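You operate a simulated robot arm through the tools that you are given. There is no shell and no other tool.

The job below is to be done with a simulated robot arm. You get a single attempt, and the scene is never put back.

Task
Air switch off, drain the tank, switch on till TANK reads 100 PSI or more.
Fine: drain till the sight tube is dry, then shut the drain; the air switch ends off.

It is judged by the outcome, as a careful person would: the job done as asked, and still so three seconds after it is handed in. It fails if anything else is knocked over, pushed out of place, dropped, spilled or broken.

Robot
A 6-joint arm with a two-finger gripper, fixed in place. Base frame: the origin is at the foot of the arm, x ahead of it, y to its left, z up. Readings come in cm, rad, newtons and seconds.
Its first joint turns from -2.897 to 2.897 rad. Payload 2.45 kg.
Tool frame: the origin (TCP) lies between the finger pads and is the grasp point; the fingertips stand 2 cm ahead of it; z points along the fingers, y is the line along which they close. Largest opening 14 cm; the body of the gripper starts 16.8 cm behind the TCP.
Orientation is that of the tool frame in the base frame, as a unit quaternion [w, x, y, z]. With the fingers straight down and closing along the base's y, the tool's x points along the base's -x, its y along +y and its z along -z.

Tools
- The arm moves only by the tool drive_tool. Its arguments are lists of equal length, an entry for each row: "rotation": the turn, a rotation vector about the base's x, y, z in units of 120 degrees (1.0 is 120 degrees), a list of three; "offset": the shift along the base's x, y, z in units of 400 mm (1.0 is 400 mm), a list of three; "grip": the closure in counts, from 0 (fully open) to 255 (shut). In form: {"rotation": [[wx, wy, wz], ...], "offset": [[dx, dy, dz], ...], "grip": [grip, ...]}. A call has 1 to 20 rows; each row is the pose to reach, as a shift and turn from the pose commanded when the call began. A call with a number of a shift or a turn outside -1 to 1 is refused whole. A row lasts 0.2 s, in which the tool goes at most 5 cm and 0.15 rad; a call with a longer step from one row to the next is refused whole, and so is a gripper value outside its range. A pose out of reach is approached as far as the arm can. The call stops where the force on the tool passes 40 N (or 10 N more than at its start, if that is more) or the arm is blocked; 0.2 s more then pass. Each finger travels about 4.5 cm/s and halts on what it meets, pressing with about 35 N; the grip force reading is that of the motor and also rises with nothing between the fingers. The clock runs only during rows and for 0.2 s after the last one: add rows that repeat a pose to give the fingers time. The reply holds the time, the measured pose of the TCP, the force on the tool along the base axes, the opening and the grip force, in the units named above and with some noise, with the torque about the TCP (base axes, N m) and any sound that the robot's microphone picked up, and new pictures: "show" is both (left out), scene, wrist or none.
- Cameras (640 x 400 px; columns grow to the right, rows downward): "scene" is fixed at [5.19, -50.02, 149.81]; the picture's right is [0.67, -0.74, 0.00], its down [-0.20, -0.18, -0.96] and it looks along [0.72, 0.64, -0.27] (base axes); focal length 341 px, centre (320, 200). "wrist" rides on the gripper at [7.8, 1.1, -20.9] in the tool frame; the picture's right is [-0.14, 0.99, 0.00], its down [-0.92, -0.13, -0.37] and it looks along [-0.36, -0.05, 0.93] (tool axes); focal length 280 px, centre (320, 200). There is no depth. A picture from a camera that has moved, and an enlarged one, comes with that camera's place and axes in the base frame and with its lens.
- enlarge(camera, box): a new picture of the part [left, top, right, bottom] of that camera's present view, enlarged. No time passes.
- close_job(): hands the job in; it is judged then, once.

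Places have to be worked out from the pictures, the camera data and where the tool is seen. Open the gripper and draw the arm clear of the work before you hand the job in, unless the task says otherwise.

The tools are called after "Request:" as name(argument=value, ...) on one line, values as JSON. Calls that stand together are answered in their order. drive_tool: Moves the arm, as the interface text tells. Its arguments: {"type":"object","properties":{"rotation":{"type":"array","items":{"type":"array","items":{"type":"number"}}},"offset":{"type":"array","items":{"type":"array","items":{"type":"number"}}},"grip":{"type":"array","items":{"type":"number"}},"show":{"type":"string","enum":["both","scene","wrist","none"]}},"required":["rotation","offset","grip"]} The other tools are called the same way: enlarge (camera, box) takes an enlarged picture of a part of a camera's view; close_job () hands the job in.

At the start:

```text
t: 0.0
eef_pos: [37.97, 72.4, 127.58]
orientation: [0.0, 0.0, 1.0, 0.0]
ft_force: [0.0, 0.5, 0.4]
wrist_torque: [0.0, -0.01, -0.03]
gripper_width: 14.0
gripper_force: 0.1
```

scene: 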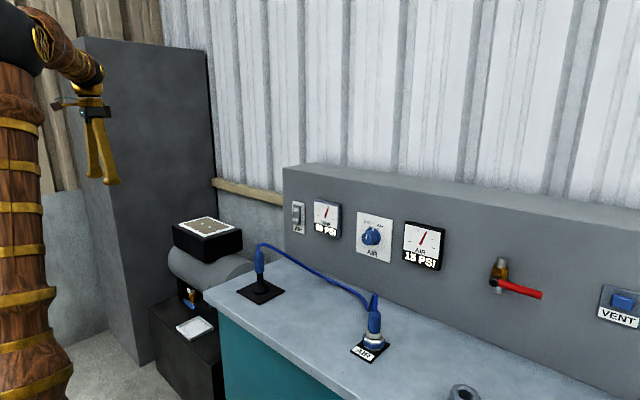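
wrist: 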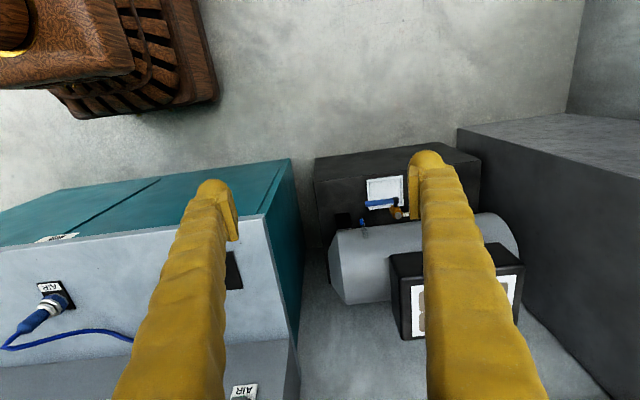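

I'll look closely at the panel and the compressor area first, before moving anything.

Request:
enlarge(camera="scene", box=[280, 180, 460, 290])

Request:
enlarge(camera="scene", box=[140, 200, 300, 360])

Request:
enlarge(camera="wrist", box=[300, 140, 540, 350])

Request:
enlarge(camera="scene", box=[460, 230, 640, 400])

```text
3.56 times, centred on (370, 235) of scene
camera zoom: at [5.19, -50.02, 149.81], right [0.67, -0.74, 0.0], down [-0.2, -0.18, -0.96], along [0.72, 0.64, -0.27], focal length 1212 px, centre (142, 76)
```

zoom: 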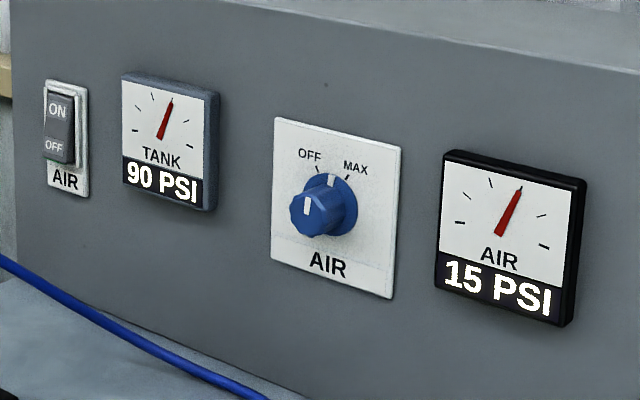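

```text
2.50 times, centred on (220, 280) of scene
camera zoom: at [5.19, -50.02, 149.81], right [0.67, -0.74, 0.0], down [-0.2, -0.18, -0.96], along [0.72, 0.64, -0.27], focal length 852 px, centre (570, 0)
```

zoom: 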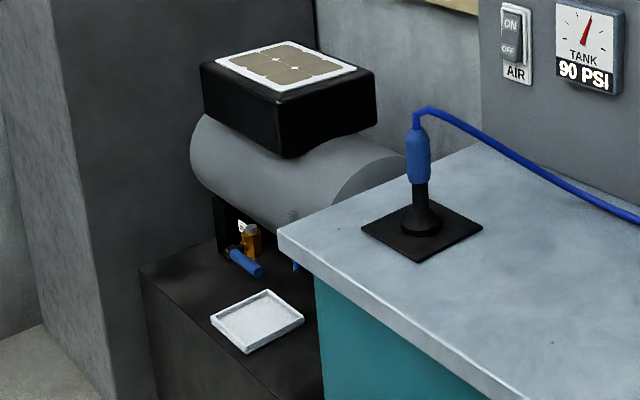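

```text
1.90 times, centred on (420, 245) of wrist
camera zoom: at [30.03, 73.57, 148.47], right [0.14, 0.99, 0.0], down [0.92, -0.13, 0.37], along [0.36, -0.05, -0.93], focal length 534 px, centre (130, 114)
```

zoom: 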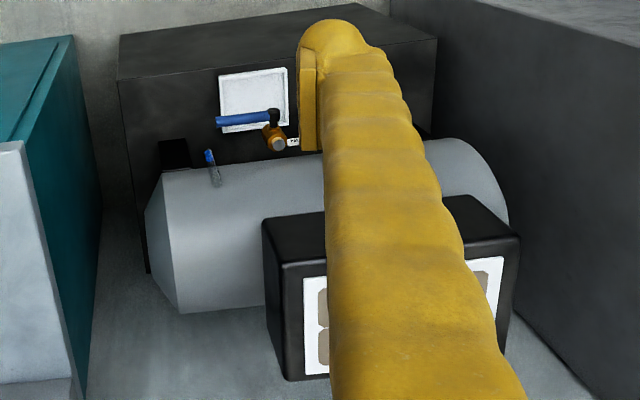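

```text
2.35 times, centred on (550, 315) of scene
camera zoom: at [5.19, -50.02, 149.81], right [0.67, -0.74, 0.0], down [-0.2, -0.18, -0.96], along [0.72, 0.64, -0.27], focal length 802 px, centre (-221, -71)
```

zoom: 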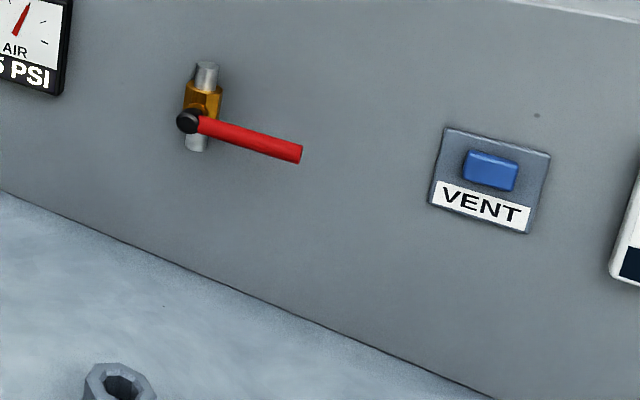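

The switch and TANK gauge sit at the left of the panel. The drain valve (blue lever on a brass body) is under the tank, left of the bench, at roughly (73, 95, 60). I'll tilt the tool forward a little where it is, for a better wrist view.

Request:
drive_tool(rotation=[[0, -0.07, 0], [0, -0.14, 0], [0, -0.21, 0], [0, -0.28, 0]], offset=[[0, 0, 0], [0, 0, 0], [0, 0, 0], [0, 0, 0]], grip=[128, 255, 255, 255])

```text
t: 1.2
eef_pos: [40.65, 75.14, 116.65]
orientation: [0.273, -0.009, 0.96, -0.064]
ft_force: [0.7, -0.3, 0.0]
wrist_torque: [0.0, 0.06, 0.02]
gripper_width: 3.5
gripper_force: 0.2
stopped in row 4: the arm was blocked; the commanded pose is now the measured one
camera wrist: at [22.96, 78.5, 130.13], right [0.14, 0.99, -0.06], down [0.59, -0.04, 0.81], along [0.8, -0.14, -0.59], focal length 280 px, centre (320, 200)
```

scene: 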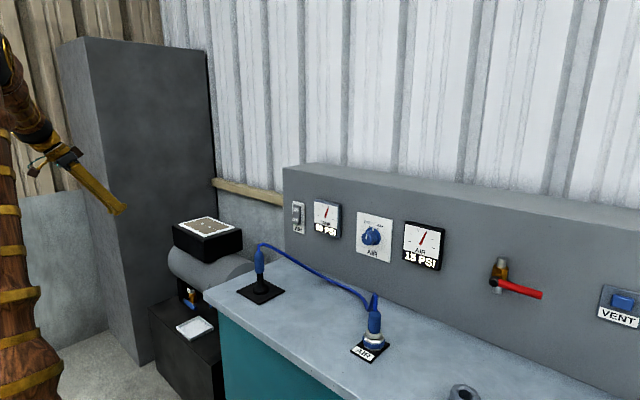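
wrist: 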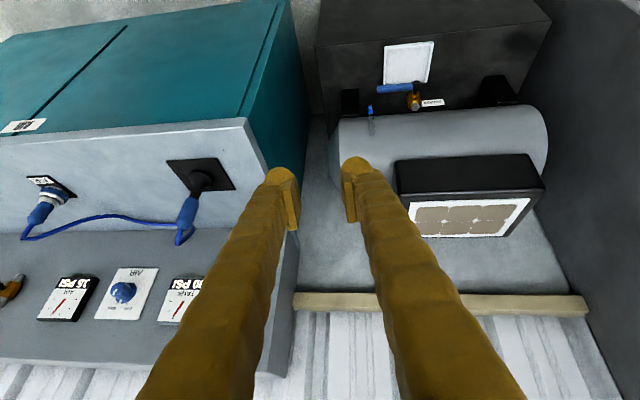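

The tilt mostly worked, although the arm stopped on a reach limit in row 4. The wrist view now shows the drain valve, the tank and the panel upside down, so I'll enlarge the details.

Request:
enlarge(camera="wrist", box=[330, 30, 470, 130])

Request:
enlarge(camera="scene", box=[285, 190, 345, 245])

Request:
enlarge(camera="scene", box=[170, 270, 240, 320])

```text
4.00 times, centred on (400, 80) of wrist
camera zoom: at [22.96, 78.5, 130.13], right [0.14, 0.99, -0.06], down [0.59, -0.04, 0.81], along [0.8, -0.14, -0.59], focal length 1122 px, centre (0, 680)
```

zoom: 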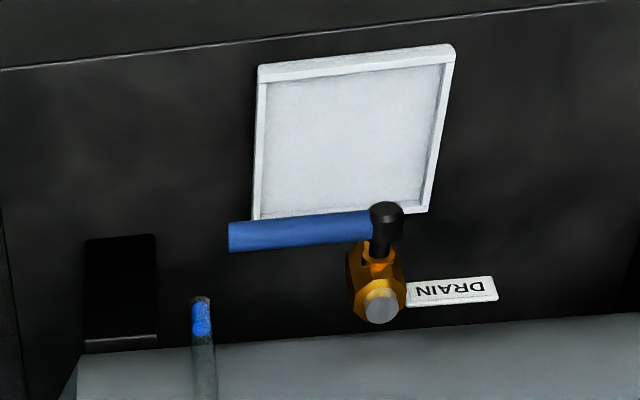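

```text
7.27 times, centred on (315, 218) of scene
camera zoom: at [5.19, -50.02, 149.81], right [0.67, -0.74, 0.0], down [-0.2, -0.18, -0.96], along [0.72, 0.64, -0.27], focal length 2480 px, centre (356, 73)
```

zoom: 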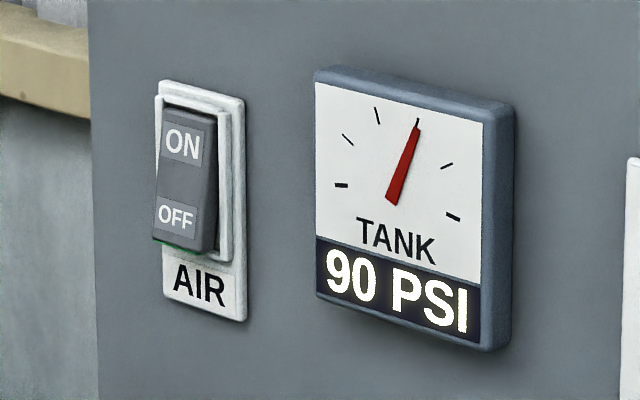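

```text
8.00 times, centred on (205, 295) of scene
camera zoom: at [5.19, -50.02, 149.81], right [0.67, -0.74, 0.0], down [-0.2, -0.18, -0.96], along [0.72, 0.64, -0.27], focal length 2728 px, centre (1240, -560)
```

zoom: 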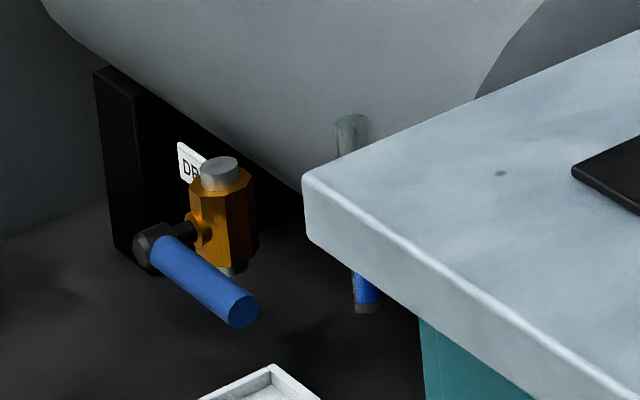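

From the zooms, the AIR rocker's bottom half sticks out and its top is pressed in, so it is ON now. The drain lever lies across its vertical pipe, so it is shut, and there is blue water in the sight tube. I put the switch near (98, 46, 106) and the standing blow gun's top near (74, 39, 103). I'll bring the closed fingers to a point high in front of the switch.

Request:
drive_tool(rotation=[[0.005, -0.016, 0.002], [0.01, -0.032, 0.003], [0.015, -0.048, 0.005], [0.02, -0.064, 0.007], [0.025, -0.081, 0.009], [0.029, -0.097, 0.01], [0.034, -0.113, 0.012], [0.039, -0.129, 0.014], [0.044, -0.145, 0.016], [0.049, -0.161, 0.017], [0.054, -0.177, 0.019], [0.0587, -0.1935, 0.0208]], offset=[[0.078, -0.061, 0.02], [0.156, -0.121, 0.04], [0.234, -0.182, 0.06], [0.311, -0.243, 0.08], [0.389, -0.303, 0.1], [0.467, -0.364, 0.1], [0.545, -0.425, 0.1], [0.623, -0.485, 0.1], [0.7, -0.546, 0.1], [0.778, -0.607, 0.1], [0.856, -0.667, 0.1], [0.934, -0.728, 0.1]], grip=[255, 255, 255, 255, 255, 255, 255, 255, 255, 255, 255, 255])

```text
t: 3.8
eef_pos: [78.13, 45.99, 120.56]
orientation: [0.462, 0.002, 0.887, -0.001]
ft_force: [-0.1, -0.5, 0.5]
wrist_torque: [0.04, -0.01, 0.0]
gripper_width: 0.0
gripper_force: 29.4
camera wrist: at [56.43, 47.28, 126.28], right [0.08, 0.99, 0.11], down [0.23, -0.13, 0.97], along [0.97, -0.05, -0.23], focal length 280 px, centre (320, 200)
```

scene: 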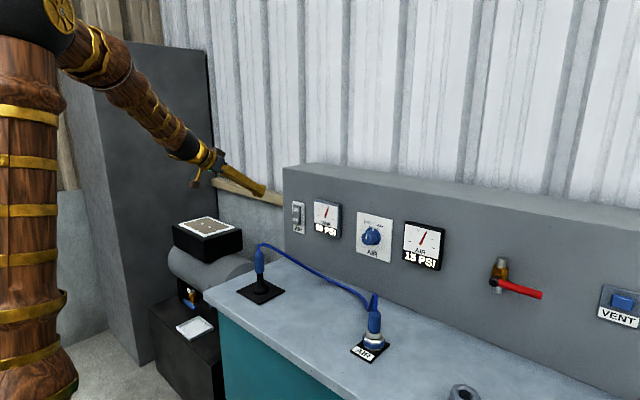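
wrist: 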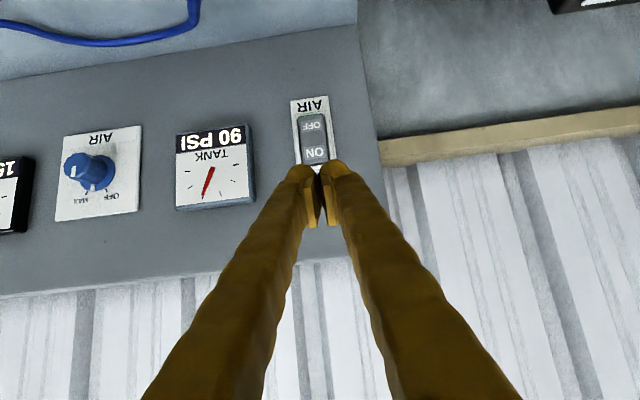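

The wrist view confirms the rocker centre at about (98, 45.3, 106.3), with the OFF half near z 103.5 and the gun's top at (73, 40, 101). I'll go down in front of the OFF half and stop about 4 cm short.

Request:
drive_tool(rotation=[[0, 0, 0], [0, 0, 0], [0, 0, 0], [0, 0, 0], [0, 0, 0], [0, 0, 0]], offset=[[0.07, -0.005, -0.07], [0.14, -0.01, -0.15], [0.2, -0.015, -0.23], [0.24, -0.018, -0.32], [0.27, -0.018, -0.4], [0.29, -0.018, -0.435]], grip=[255, 255, 255, 255, 255, 255])

```text
t: 5.2
eef_pos: [89.7, 45.25, 103.24]
orientation: [0.462, 0.001, 0.887, -0.001]
ft_force: [0.2, 0.0, -0.1]
wrist_torque: [0.03, 0.03, 0.01]
gripper_width: 0.01
gripper_force: 29.8
camera wrist: at [67.88, 46.63, 108.96], right [0.08, 0.99, 0.11], down [0.23, -0.13, 0.97], along [0.97, -0.05, -0.23], focal length 280 px, centre (320, 200)
```

scene: 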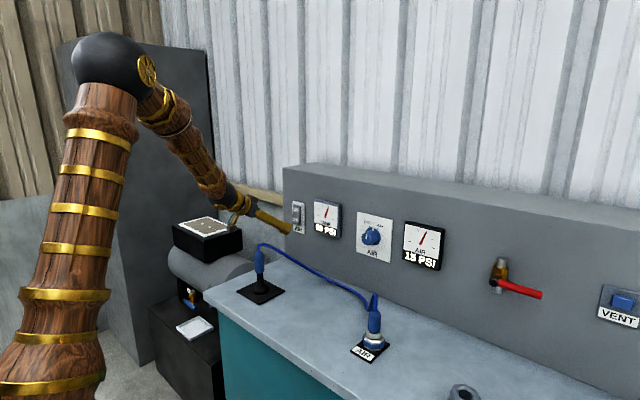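
wrist: 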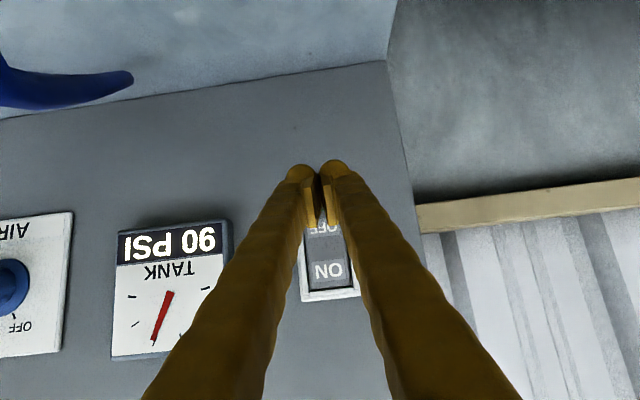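

The fingertips are in line with the lower half of the rocker. I'll check the zoomed scene view before pushing.

Request:
enlarge(camera="scene", box=[255, 190, 335, 245])

Request:
enlarge(camera="wrist", box=[260, 140, 400, 310])

```text
7.27 times, centred on (295, 218) of scene
camera zoom: at [5.19, -50.02, 149.81], right [0.67, -0.74, 0.0], down [-0.2, -0.18, -0.96], along [0.72, 0.64, -0.27], focal length 2480 px, centre (502, 73)
```

zoom: 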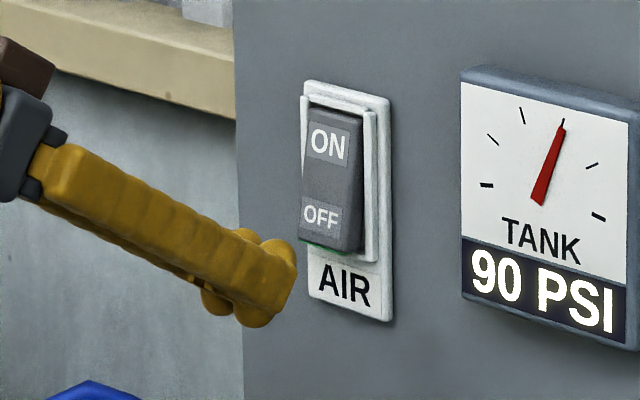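

```text
2.35 times, centred on (330, 225) of wrist
camera zoom: at [67.88, 46.63, 108.96], right [0.08, 0.99, 0.11], down [0.23, -0.13, 0.97], along [0.97, -0.05, -0.23], focal length 660 px, centre (296, 141)
```

zoom: 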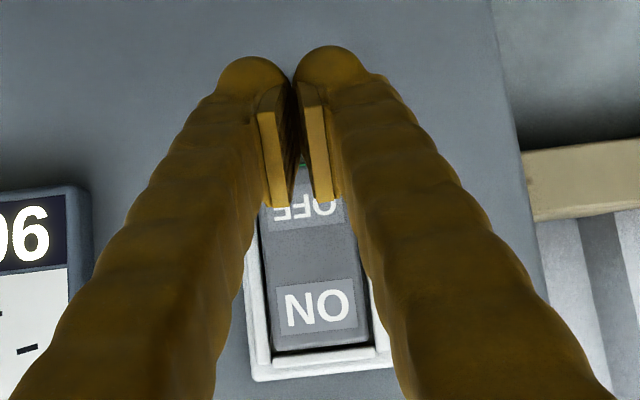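

The tips look about 1 cm low for the OFF label, so I'll raise them 1.2 cm and push gently along +x in small steps.

Request:
drive_tool(rotation=[[0, 0, 0], [0, 0, 0], [0, 0, 0], [0, 0, 0], [0, 0, 0], [0, 0, 0], [0, 0, 0], [0, 0, 0]], offset=[[0, 0, 0.03], [0.025, 0, 0.03], [0.04, 0, 0.03], [0.055, 0, 0.03], [0.07, 0, 0.03], [0.08, 0, 0.03], [0.09, 0, 0.03], [0.1, 0, 0.03]], grip=[255, 255, 255, 255, 255, 255, 255, 255])

```text
t: 7.0
eef_pos: [93.61, 45.45, 104.47]
orientation: [0.462, 0.001, 0.887, 0.0]
ft_force: [0.7, 0.0, -0.6]
wrist_torque: [0.0, 0.02, -0.01]
gripper_width: 0.0
gripper_force: 29.9
camera wrist: at [71.94, 46.6, 110.15], right [0.08, 0.99, 0.11], down [0.23, -0.13, 0.97], along [0.97, -0.05, -0.23], focal length 280 px, centre (320, 200)
```

scene: 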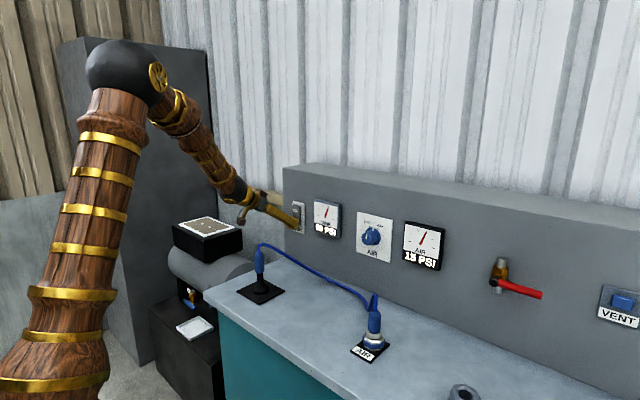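
wrist: 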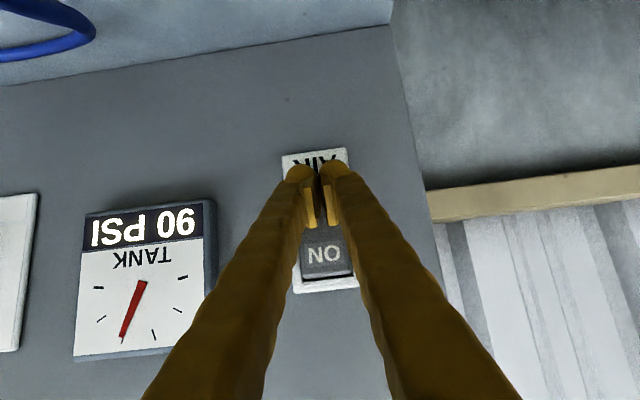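

There is almost no force now, but the ON half looks different and may have flipped. I'll check it enlarged.

Request:
enlarge(camera="scene", box=[255, 190, 335, 245])

Request:
enlarge(camera="wrist", box=[260, 140, 400, 310])

```text
7.27 times, centred on (295, 218) of scene
camera zoom: at [5.19, -50.02, 149.81], right [0.67, -0.74, 0.0], down [-0.2, -0.18, -0.96], along [0.72, 0.64, -0.27], focal length 2480 px, centre (502, 73)
```

zoom: 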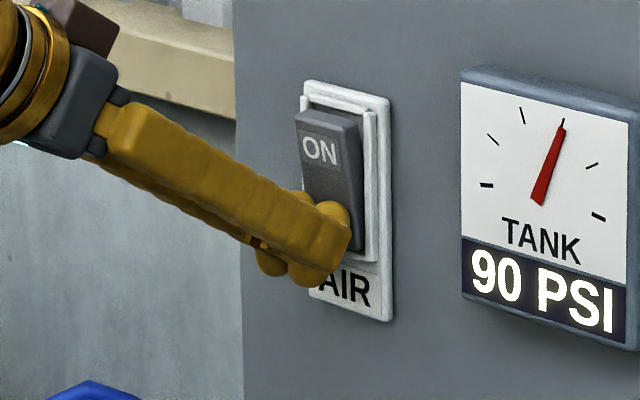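

```text
2.35 times, centred on (330, 225) of wrist
camera zoom: at [71.94, 46.6, 110.15], right [0.08, 0.99, 0.11], down [0.23, -0.13, 0.97], along [0.97, -0.05, -0.23], focal length 660 px, centre (296, 141)
```

zoom: 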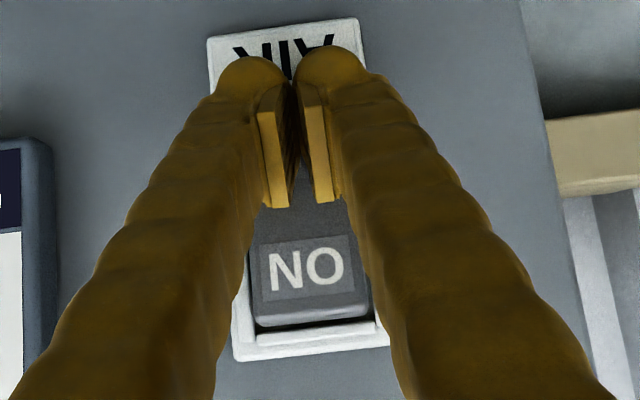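

The rocker has flipped: the ON half now sticks out, so the air is OFF. I'll back away along −x and up, then head toward the compressor side.

Request:
drive_tool(rotation=[[0, 0, 0], [0, 0, 0], [0, 0, 0], [0, 0, 0], [0, 0, 0], [0, 0, 0], [0, 0, 0], [0, 0, 0], [0, 0, 0], [0, 0, 0]], offset=[[-0.1, 0, 0.012], [-0.175, 0, 0.1], [-0.25, 0, 0.18], [-0.325, 0.012, 0.26], [-0.4, 0.075, 0.3], [-0.48, 0.15, 0.3], [-0.56, 0.225, 0.3], [-0.64, 0.3, 0.28], [-0.72, 0.37, 0.25], [-0.8, 0.44, 0.22]], grip=[255, 255, 255, 255, 255, 255, 255, 255, 255, 255])

```text
t: 9.2
eef_pos: [61.77, 63.12, 113.19]
orientation: [0.461, 0.001, 0.887, 0.0]
ft_force: [0.8, -0.9, 0.3]
wrist_torque: [0.0, -0.03, 0.03]
gripper_width: 0.0
gripper_force: 29.6
camera wrist: at [39.99, 64.39, 118.92], right [0.08, 0.99, 0.11], down [0.23, -0.13, 0.97], along [0.97, -0.05, -0.23], focal length 280 px, centre (320, 200)
```

scene: 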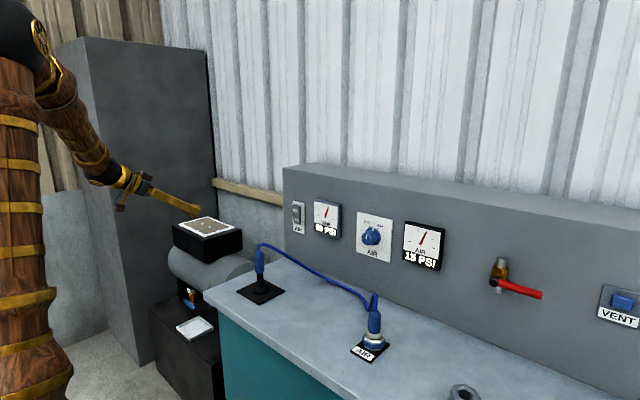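
wrist: 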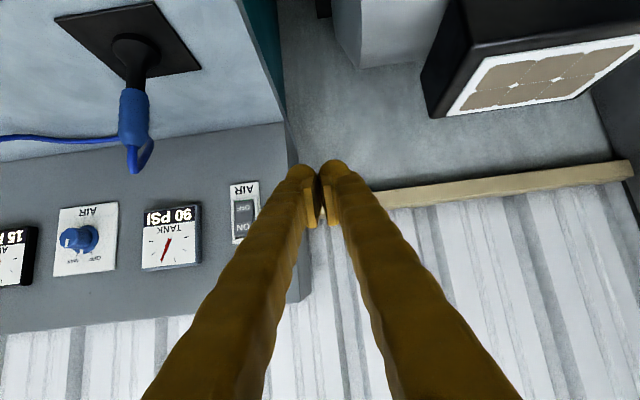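

Clear of the bench now. I'll move over in front of the compressor at about (44, 90, 74) for a close frontal view of the drain valve and sight tube.

Request:
drive_tool(rotation=[[0, 0, 0], [0, 0, 0], [0, 0, 0], [0, 0, 0], [0, 0, 0], [0, 0, 0], [0, 0, 0], [0, 0, 0], [0, 0, 0], [0, 0, 0], [0, 0, 0], [0, 0, 0], [0, 0, 0]], offset=[[-0.066, 0.072, -0.034], [-0.131, 0.143, -0.068], [-0.197, 0.215, -0.102], [-0.262, 0.287, -0.137], [-0.328, 0.358, -0.171], [-0.393, 0.43, -0.205], [-0.4, 0.466, -0.315], [-0.407, 0.502, -0.425], [-0.414, 0.537, -0.535], [-0.421, 0.573, -0.645], [-0.428, 0.609, -0.755], [-0.435, 0.645, -0.865], [-0.4425, 0.68, -0.975]], grip=[255, 255, 255, 255, 255, 255, 255, 255, 255, 255, 255, 255, 255])

```text
t: 12.0
eef_pos: [43.83, 90.05, 74.47]
orientation: [0.462, 0.002, 0.887, 0.0]
ft_force: [0.0, 0.4, -0.1]
wrist_torque: [-0.01, 0.06, -0.02]
gripper_width: 0.0
gripper_force: 29.1
camera wrist: at [22.18, 91.42, 80.17], right [0.08, 0.99, 0.11], down [0.23, -0.13, 0.97], along [0.97, -0.05, -0.23], focal length 280 px, centre (320, 200)
```

scene: 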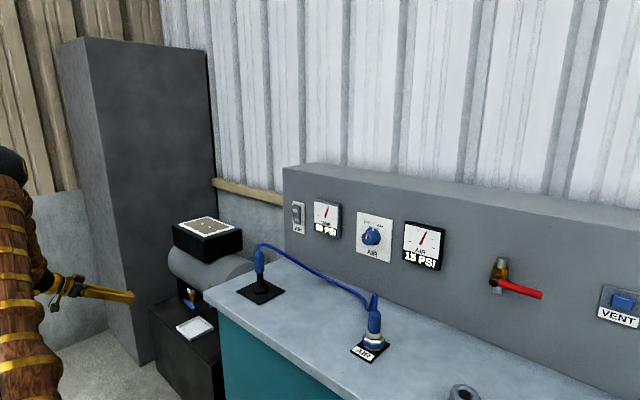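
wrist: 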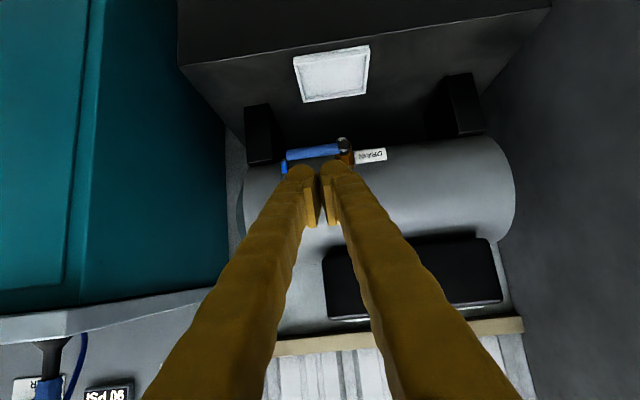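

Request:
enlarge(camera="wrist", box=[230, 30, 420, 230])

Request:
enlarge(camera="wrist", box=[270, 120, 400, 190])

Request:
enlarge(camera="scene", box=[285, 190, 345, 245])

```text
2.00 times, centred on (325, 130) of wrist
camera zoom: at [22.18, 91.42, 80.17], right [0.08, 0.99, 0.11], down [0.23, -0.13, 0.97], along [0.97, -0.05, -0.23], focal length 561 px, centre (310, 340)
```

zoom: 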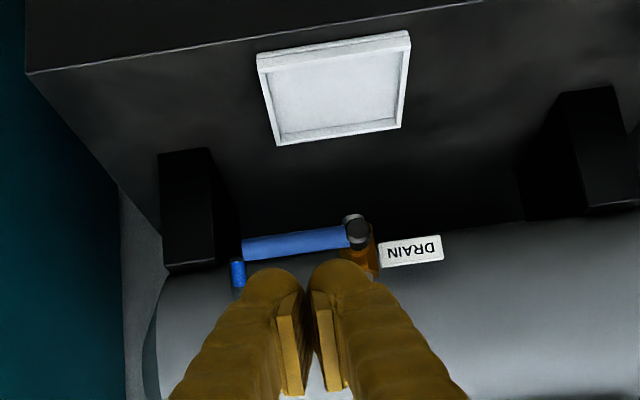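

```text
4.92 times, centred on (335, 155) of wrist
camera zoom: at [22.18, 91.42, 80.17], right [0.08, 0.99, 0.11], down [0.23, -0.13, 0.97], along [0.97, -0.05, -0.23], focal length 1380 px, centre (246, 422)
```

zoom: 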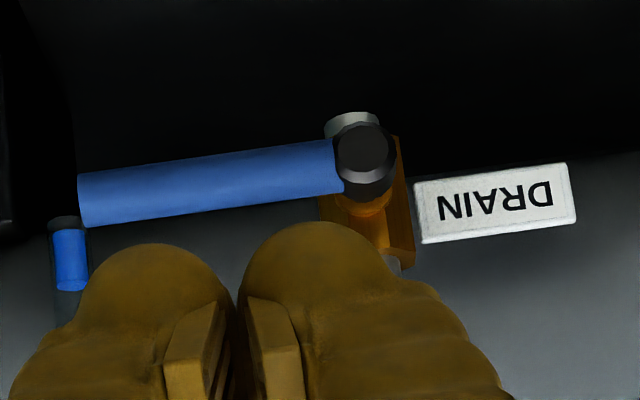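

```text
7.27 times, centred on (315, 218) of scene
camera zoom: at [5.19, -50.02, 149.81], right [0.67, -0.74, 0.0], down [-0.2, -0.18, -0.96], along [0.72, 0.64, -0.27], focal length 2480 px, centre (356, 73)
```

zoom: 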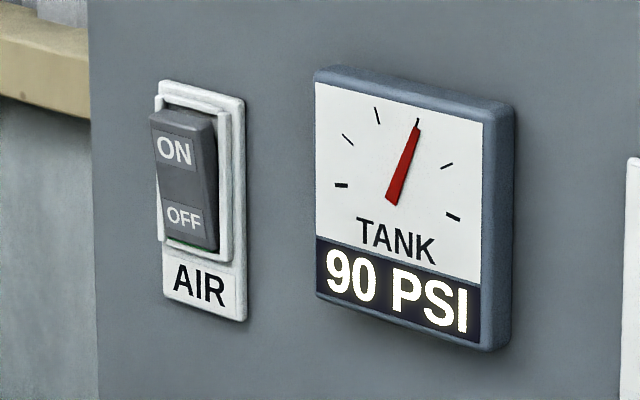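

The zoom confirms the AIR switch is OFF. I place the lever's pivot at (69.5, 94.4, 59.3), its tip at (69.7, 83.9, 59.5), and the fragile sight tube at (76.5, 82, 58.5), behind the lever. I'll level the tool somewhat and bring the closed fingers to just above and in front of the lever.

Request:
drive_tool(rotation=[[0, -0.03, 0], [0, -0.06, 0], [0, -0.09, 0], [0, -0.11, 0], [0, -0.125, 0]], offset=[[0.08, -0.015, -0.04], [0.16, -0.03, -0.08], [0.24, -0.045, -0.12], [0.32, -0.055, -0.16], [0.405, -0.066, -0.19]], grip=[255, 255, 255, 255, 255])

```text
t: 13.2
eef_pos: [60.04, 87.53, 66.6]
orientation: [0.574, 0.001, 0.819, 0.0]
ft_force: [0.0, 0.4, 0.0]
wrist_torque: [-0.01, 0.04, -0.01]
gripper_width: 0.0
gripper_force: 29.4
camera wrist: at [37.58, 88.87, 66.62], right [0.05, 0.99, 0.13], down [-0.03, -0.13, 0.99], along [1.0, -0.05, 0.03], focal length 280 px, centre (320, 200)
```

scene: 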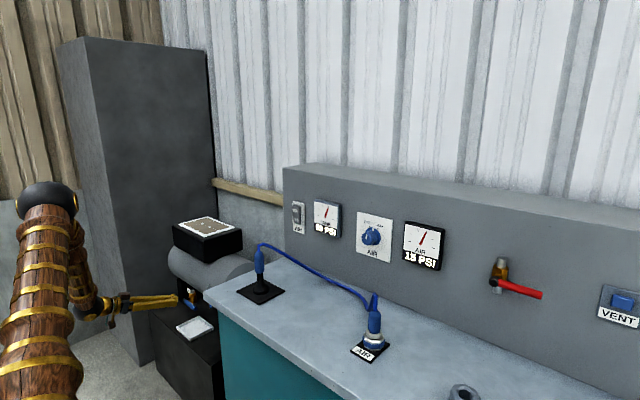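
wrist: 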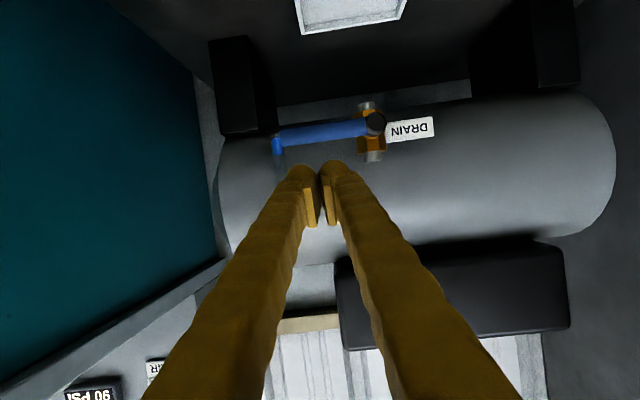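

Reach is fine, and the lever position is confirmed at z≈59.6. I'll zoom on the sight tube to note its starting state.

Request:
enlarge(camera="wrist", box=[240, 80, 440, 205])

Request:
enlarge(camera="scene", box=[170, 270, 240, 320])

```text
3.20 times, centred on (340, 142) of wrist
camera zoom: at [37.58, 88.87, 66.62], right [0.05, 0.99, 0.13], down [-0.03, -0.13, 0.99], along [1.0, -0.05, 0.03], focal length 897 px, centre (256, 384)
```

zoom: 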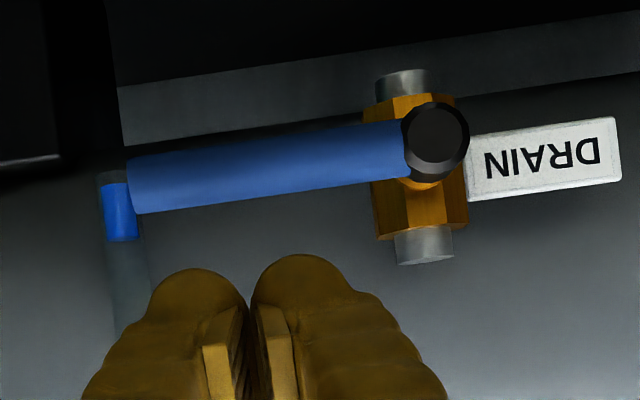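

```text
8.00 times, centred on (205, 295) of scene
camera zoom: at [5.19, -50.02, 149.81], right [0.67, -0.74, 0.0], down [-0.2, -0.18, -0.96], along [0.72, 0.64, -0.27], focal length 2728 px, centre (1240, -560)
```

zoom: 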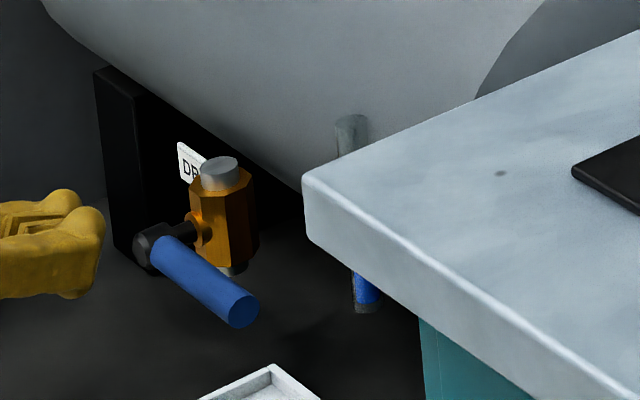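

The sight tube shows blue water in its lower part. I'll move above the lever and lower gently onto it, to test whether it turns down.

Request:
drive_tool(rotation=[[0, 0, 0], [0, 0, 0], [0, 0, 0], [0, 0, 0], [0, 0, 0], [0, 0, 0], [0, 0, 0], [0, 0, 0], [0, 0, 0], [0, 0, 0]], offset=[[0.08, 0, -0.02], [0.16, 0, -0.04], [0.22, 0, -0.0525], [0.22, 0, -0.075], [0.22, 0, -0.09], [0.22, 0, -0.1025], [0.22, 0, -0.115], [0.22, 0, -0.1275], [0.22, 0, -0.14], [0.22, 0, -0.1525]], grip=[255, 255, 255, 255, 255, 255, 255, 255, 255, 255])

```text
t: 14.7
eef_pos: [69.03, 87.7, 63.0]
orientation: [0.576, 0.004, 0.818, -0.001]
ft_force: [1.4, -1.8, 5.4]
wrist_torque: [-0.02, -0.03, 0.05]
gripper_width: 0.6
gripper_force: 29.0
stopped in row 7: the force on the tool passed its limit at 46 N (the readings are from after the stop); the commanded pose is now the measured one
camera wrist: at [46.63, 88.94, 62.78], right [0.05, 0.99, 0.13], down [-0.04, -0.13, 0.99], along [1.0, -0.06, 0.03], focal length 280 px, centre (320, 200)
```

scene: 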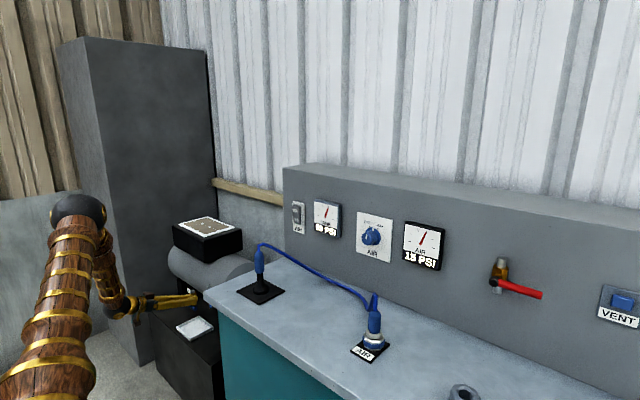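
wrist: 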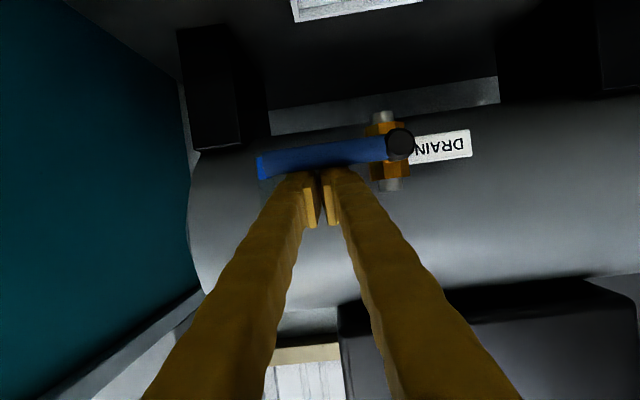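

The lever didn't move under 46 N pressed from above, so it is against its shut stop and must open upward. I'll back out, go under the lever, and come in from below.

Request:
drive_tool(rotation=[[0, 0, 0], [0, 0, 0], [0, 0, 0], [0, 0, 0], [0, 0, 0], [0, 0, 0], [0, 0, 0]], offset=[[0, 0, 0.02], [-0.1, 0, 0.02], [-0.2, -0.012, -0.02], [-0.2, -0.032, -0.12], [-0.2, -0.032, -0.2], [-0.1, -0.032, -0.2], [-0.018, -0.032, -0.2]], grip=[255, 255, 255, 255, 255, 255, 255])

```text
t: 16.3
eef_pos: [68.04, 86.34, 54.87]
orientation: [0.576, 0.002, 0.817, 0.001]
ft_force: [0.1, -0.2, 0.3]
wrist_torque: [-0.05, -0.02, 0.03]
gripper_width: 0.01
gripper_force: 29.7
camera wrist: at [45.76, 87.51, 54.67], right [0.05, 0.99, 0.13], down [-0.04, -0.13, 0.99], along [1.0, -0.05, 0.03], focal length 280 px, centre (320, 200)
```

scene: 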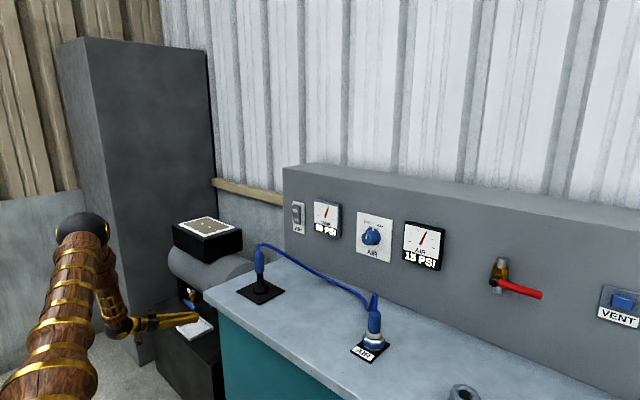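
wrist: 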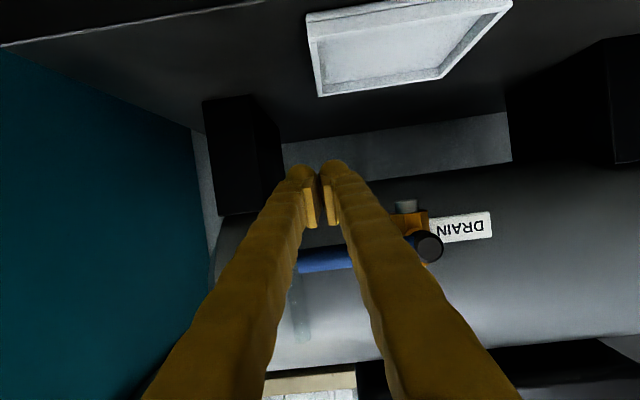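

The fingers are below the lever and clear of it. I'll push up gently, following the start of the lever's arc.

Request:
drive_tool(rotation=[[0, 0, 0], [0, 0, 0], [0, 0, 0], [0, 0, 0], [0, 0, 0], [0, 0, 0], [0, 0, 0], [0, 0, 0], [0, 0, 0]], offset=[[0, 0, 0.025], [0, 0, 0.045], [0, -0.002, 0.06], [0, -0.005, 0.075], [0, -0.01, 0.09], [0, -0.013, 0.105], [0, -0.015, 0.12], [0, -0.015, 0.135], [0, -0.015, 0.15]], grip=[255, 255, 255, 255, 255, 255, 255, 255, 255])

```text
t: 18.3
eef_pos: [68.36, 85.71, 61.04]
orientation: [0.576, 0.003, 0.818, 0.0]
ft_force: [-0.1, -0.3, 0.2]
wrist_torque: [-0.01, 0.0, -0.01]
gripper_width: 0.0
gripper_force: 29.6
camera wrist: at [45.9, 87.03, 60.77], right [0.05, 0.99, 0.13], down [-0.04, -0.13, 0.99], along [1.0, -0.06, 0.03], focal length 280 px, centre (320, 200)
```

scene: 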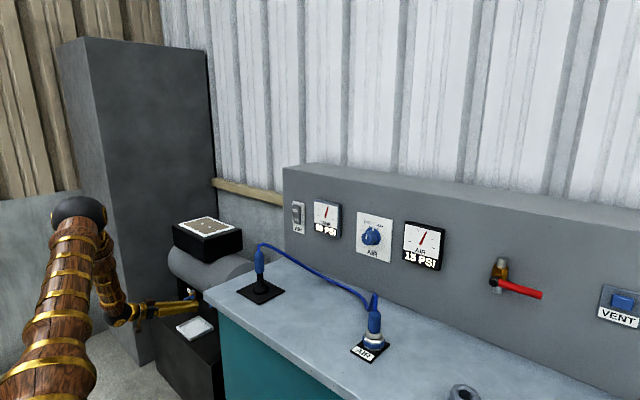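
wrist: 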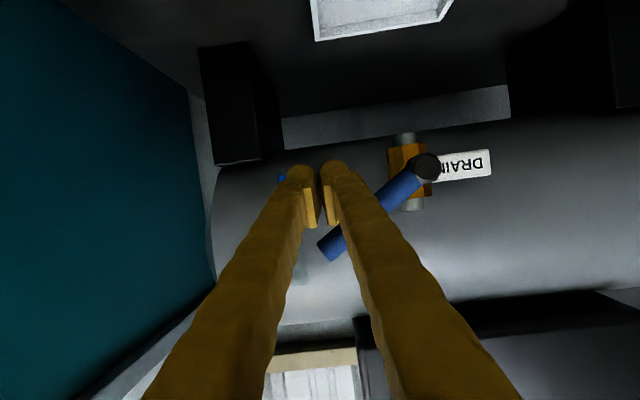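

The lever is rising freely, now about 35–40° up. I'll continue along the arc toward vertical.

Request:
drive_tool(rotation=[[0, 0, 0], [0, 0, 0], [0, 0, 0], [0, 0, 0], [0, 0, 0], [0, 0, 0], [0, 0, 0], [0, 0, 0], [0, 0, 0]], offset=[[0, 0.006, 0.03], [0, 0.0145, 0.0575], [0, 0.03, 0.085], [0, 0.047, 0.11], [0, 0.07, 0.132], [0, 0.0945, 0.15], [0, 0.115, 0.16], [0, 0.135, 0.168], [0, 0.15, 0.173]], grip=[255, 255, 255, 255, 255, 255, 255, 255, 255])

```text
t: 20.1
eef_pos: [68.36, 90.56, 67.39]
orientation: [0.575, 0.005, 0.818, -0.004]
ft_force: [-10.5, -17.3, 6.1]
wrist_torque: [0.41, -0.14, 0.26]
gripper_width: 0.01
gripper_force: 29.3
stopped in row 8: the force on the tool passed its limit at 53 N (the readings are from after the stop); the commanded pose is now the measured one
camera wrist: at [45.88, 91.92, 67.17], right [0.06, 0.99, 0.13], down [-0.04, -0.13, 0.99], along [1.0, -0.06, 0.03], focal length 280 px, centre (320, 200)
```

scene: 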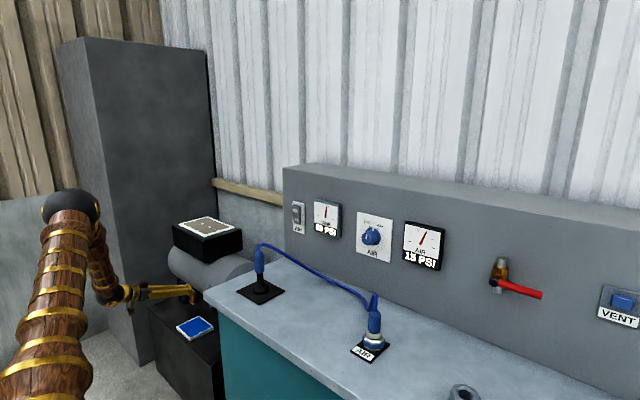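
wrist: 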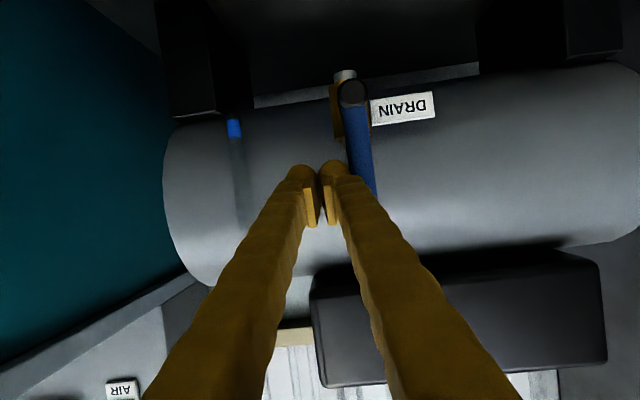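

The lever is now vertical at its stop and blue water is running into the tray. I'll check the water level, the tray and the gauge.

Request:
enlarge(camera="wrist", box=[180, 50, 440, 210])

Request:
enlarge(camera="scene", box=[140, 270, 250, 350])

Request:
enlarge(camera="scene", box=[285, 190, 345, 245])

```text
2.46 times, centred on (310, 130) of wrist
camera zoom: at [45.88, 91.92, 67.17], right [0.06, 0.99, 0.13], down [-0.04, -0.13, 0.99], along [1.0, -0.06, 0.03], focal length 690 px, centre (345, 372)
```

zoom: 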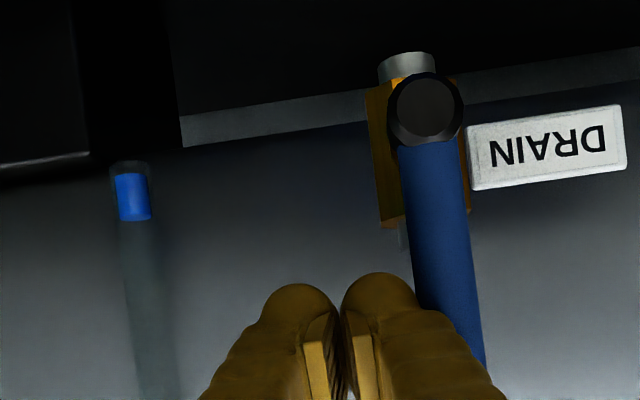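

```text
5.00 times, centred on (195, 310) of scene
camera zoom: at [5.19, -50.02, 149.81], right [0.67, -0.74, 0.0], down [-0.2, -0.18, -0.96], along [0.72, 0.64, -0.27], focal length 1705 px, centre (945, -350)
```

zoom: 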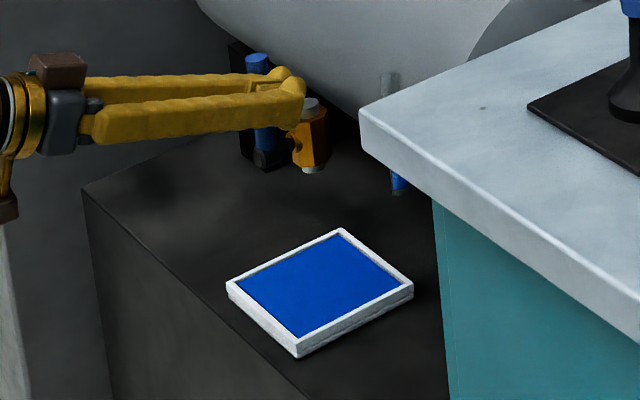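

```text
7.27 times, centred on (315, 218) of scene
camera zoom: at [5.19, -50.02, 149.81], right [0.67, -0.74, 0.0], down [-0.2, -0.18, -0.96], along [0.72, 0.64, -0.27], focal length 2480 px, centre (356, 73)
```

zoom: 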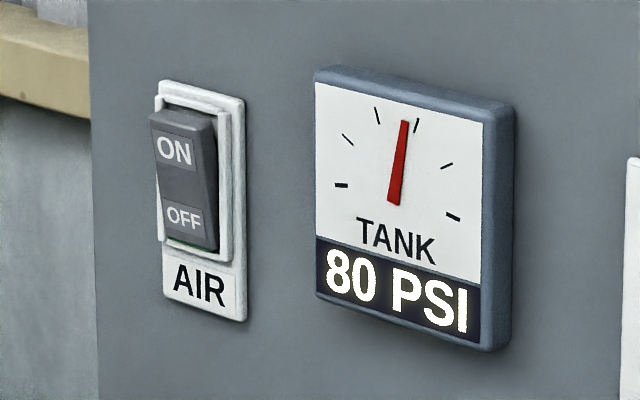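

TANK has fallen to 80 PSI, the level in the tube is dropping and the tray is holding it. While it drains, I'll back the fingers off and move to the +y side of the lever, ready to shut it.

Request:
drive_tool(rotation=[[0, 0, 0], [0, 0, 0], [0, 0, 0], [0, 0, 0], [0, 0, 0]], offset=[[0, -0.025, 0], [-0.1, -0.025, 0], [-0.19, 0, 0.025], [-0.19, 0.1, 0.025], [-0.19, 0.19, 0.025]], grip=[255, 255, 255, 255, 255])

```text
t: 21.3
eef_pos: [60.88, 97.91, 68.43]
orientation: [0.574, 0.003, 0.819, -0.002]
ft_force: [-0.1, 0.1, -0.5]
wrist_torque: [0.01, -0.01, 0.01]
gripper_width: 0.01
gripper_force: 29.4
camera wrist: at [38.4, 99.32, 68.2], right [0.06, 0.99, 0.13], down [-0.04, -0.13, 0.99], along [1.0, -0.06, 0.03], focal length 280 px, centre (320, 200)
```

scene: 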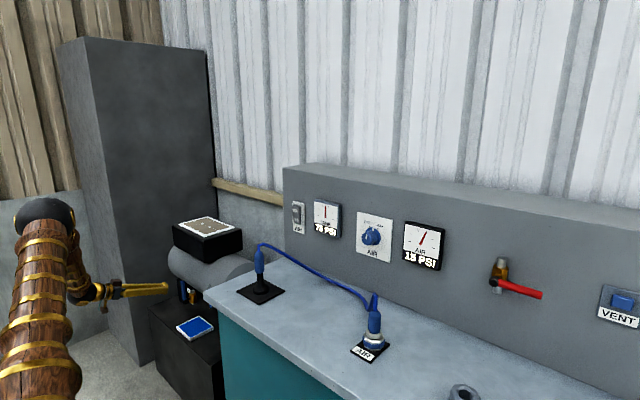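
wrist: 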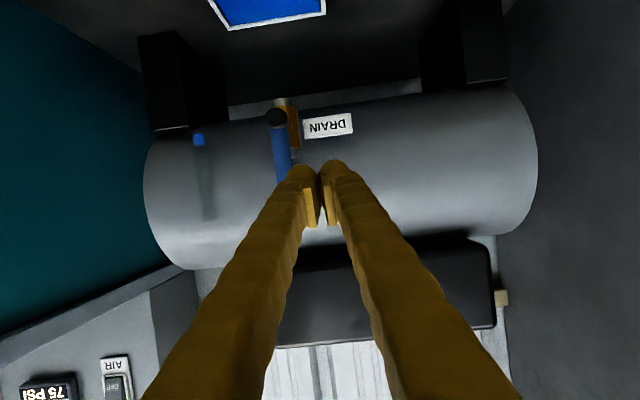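

Request:
enlarge(camera="wrist", box=[160, 80, 380, 220])

Request:
enlarge(camera="scene", box=[140, 270, 250, 350])

```text
2.86 times, centred on (270, 150) of wrist
camera zoom: at [38.4, 99.32, 68.2], right [0.06, 0.99, 0.13], down [-0.04, -0.13, 0.99], along [1.0, -0.06, 0.03], focal length 801 px, centre (463, 343)
```

zoom: 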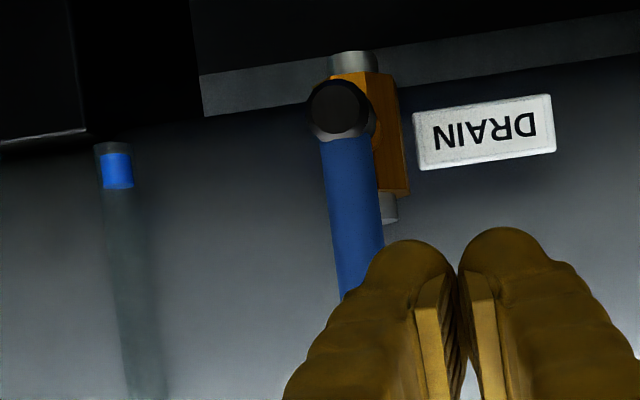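

```text
5.00 times, centred on (195, 310) of scene
camera zoom: at [5.19, -50.02, 149.81], right [0.67, -0.74, 0.0], down [-0.2, -0.18, -0.96], along [0.72, 0.64, -0.27], focal length 1705 px, centre (945, -350)
```

zoom: 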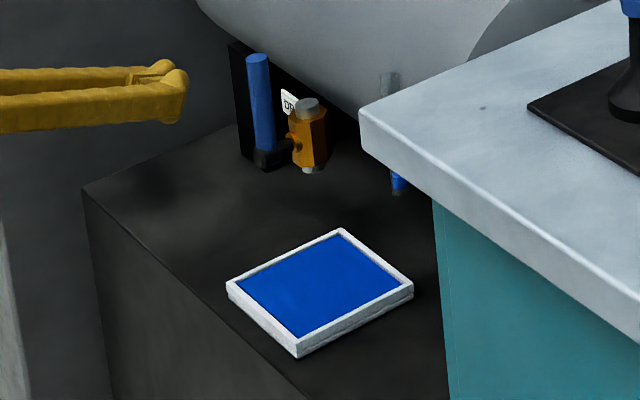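

Still draining: about 1.7 cm of blue is left in the tube and TANK reads about 75 PSI. I'll hold here for about 2.5 s.

Request:
drive_tool(rotation=[[0, 0, 0], [0, 0, 0], [0, 0, 0], [0, 0, 0], [0, 0, 0], [0, 0, 0], [0, 0, 0], [0, 0, 0], [0, 0, 0], [0, 0, 0], [0, 0, 0], [0, 0, 0]], offset=[[0, 0.01, 0], [0, 0.01, 0], [0, 0.01, 0], [0, 0.01, 0], [0, 0.01, 0], [0, 0.01, 0], [0, 0.01, 0], [0, 0.01, 0], [0, 0.01, 0], [0, 0.01, 0], [0, 0.01, 0], [0, 0.01, 0]], grip=[255, 255, 255, 255, 255, 255, 255, 255, 255, 255, 255, 255])

Request:
enlarge(camera="wrist", box=[160, 80, 380, 220])

Request:
enlarge(camera="scene", box=[140, 270, 250, 350])

```text
t: 23.9
eef_pos: [60.84, 98.46, 68.4]
orientation: [0.576, 0.005, 0.818, -0.004]
ft_force: [-0.8, 0.6, -0.4]
wrist_torque: [-0.06, 0.02, -0.01]
gripper_width: 0.0
gripper_force: 29.5
camera wrist: at [38.38, 99.8, 68.22], right [0.06, 0.99, 0.13], down [-0.04, -0.13, 0.99], along [1.0, -0.06, 0.03], focal length 280 px, centre (320, 200)
```

scene: 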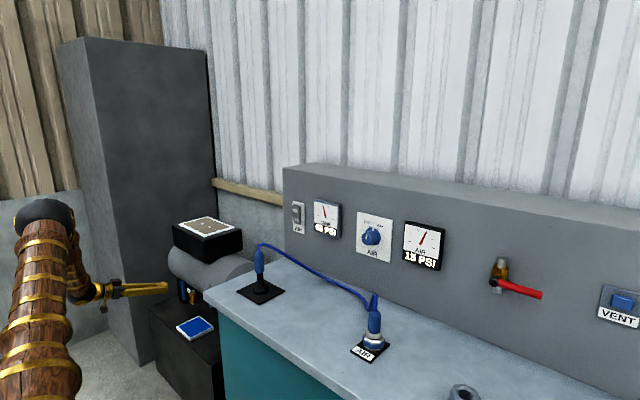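
wrist: 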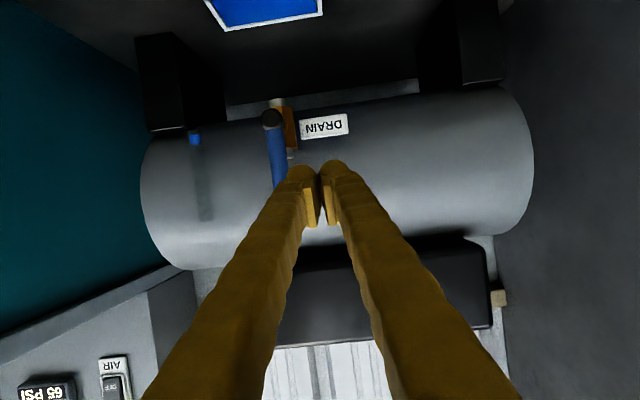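

```text
2.86 times, centred on (270, 150) of wrist
camera zoom: at [38.38, 99.8, 68.22], right [0.06, 0.99, 0.13], down [-0.04, -0.13, 0.99], along [1.0, -0.06, 0.03], focal length 801 px, centre (463, 343)
```

zoom: 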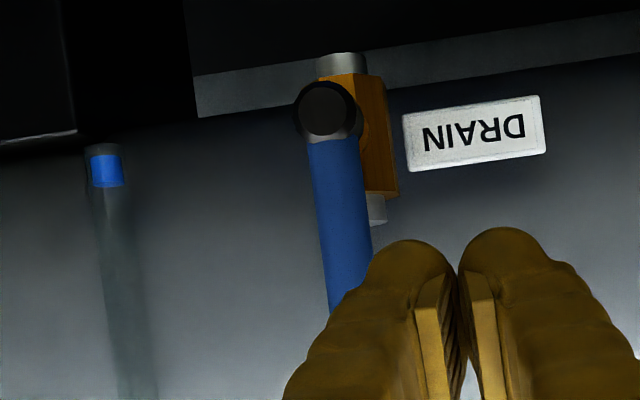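

```text
5.00 times, centred on (195, 310) of scene
camera zoom: at [5.19, -50.02, 149.81], right [0.67, -0.74, 0.0], down [-0.2, -0.18, -0.96], along [0.72, 0.64, -0.27], focal length 1705 px, centre (945, -350)
```

zoom: 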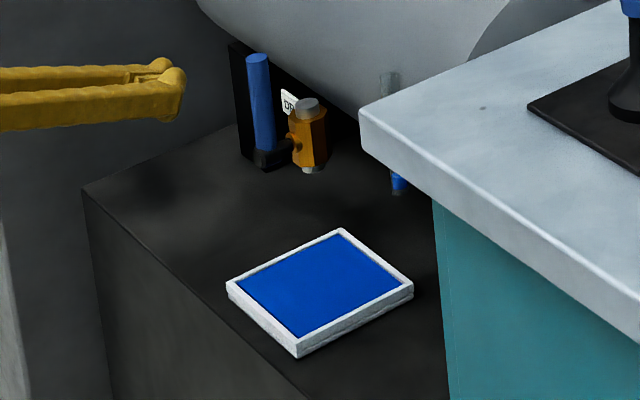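

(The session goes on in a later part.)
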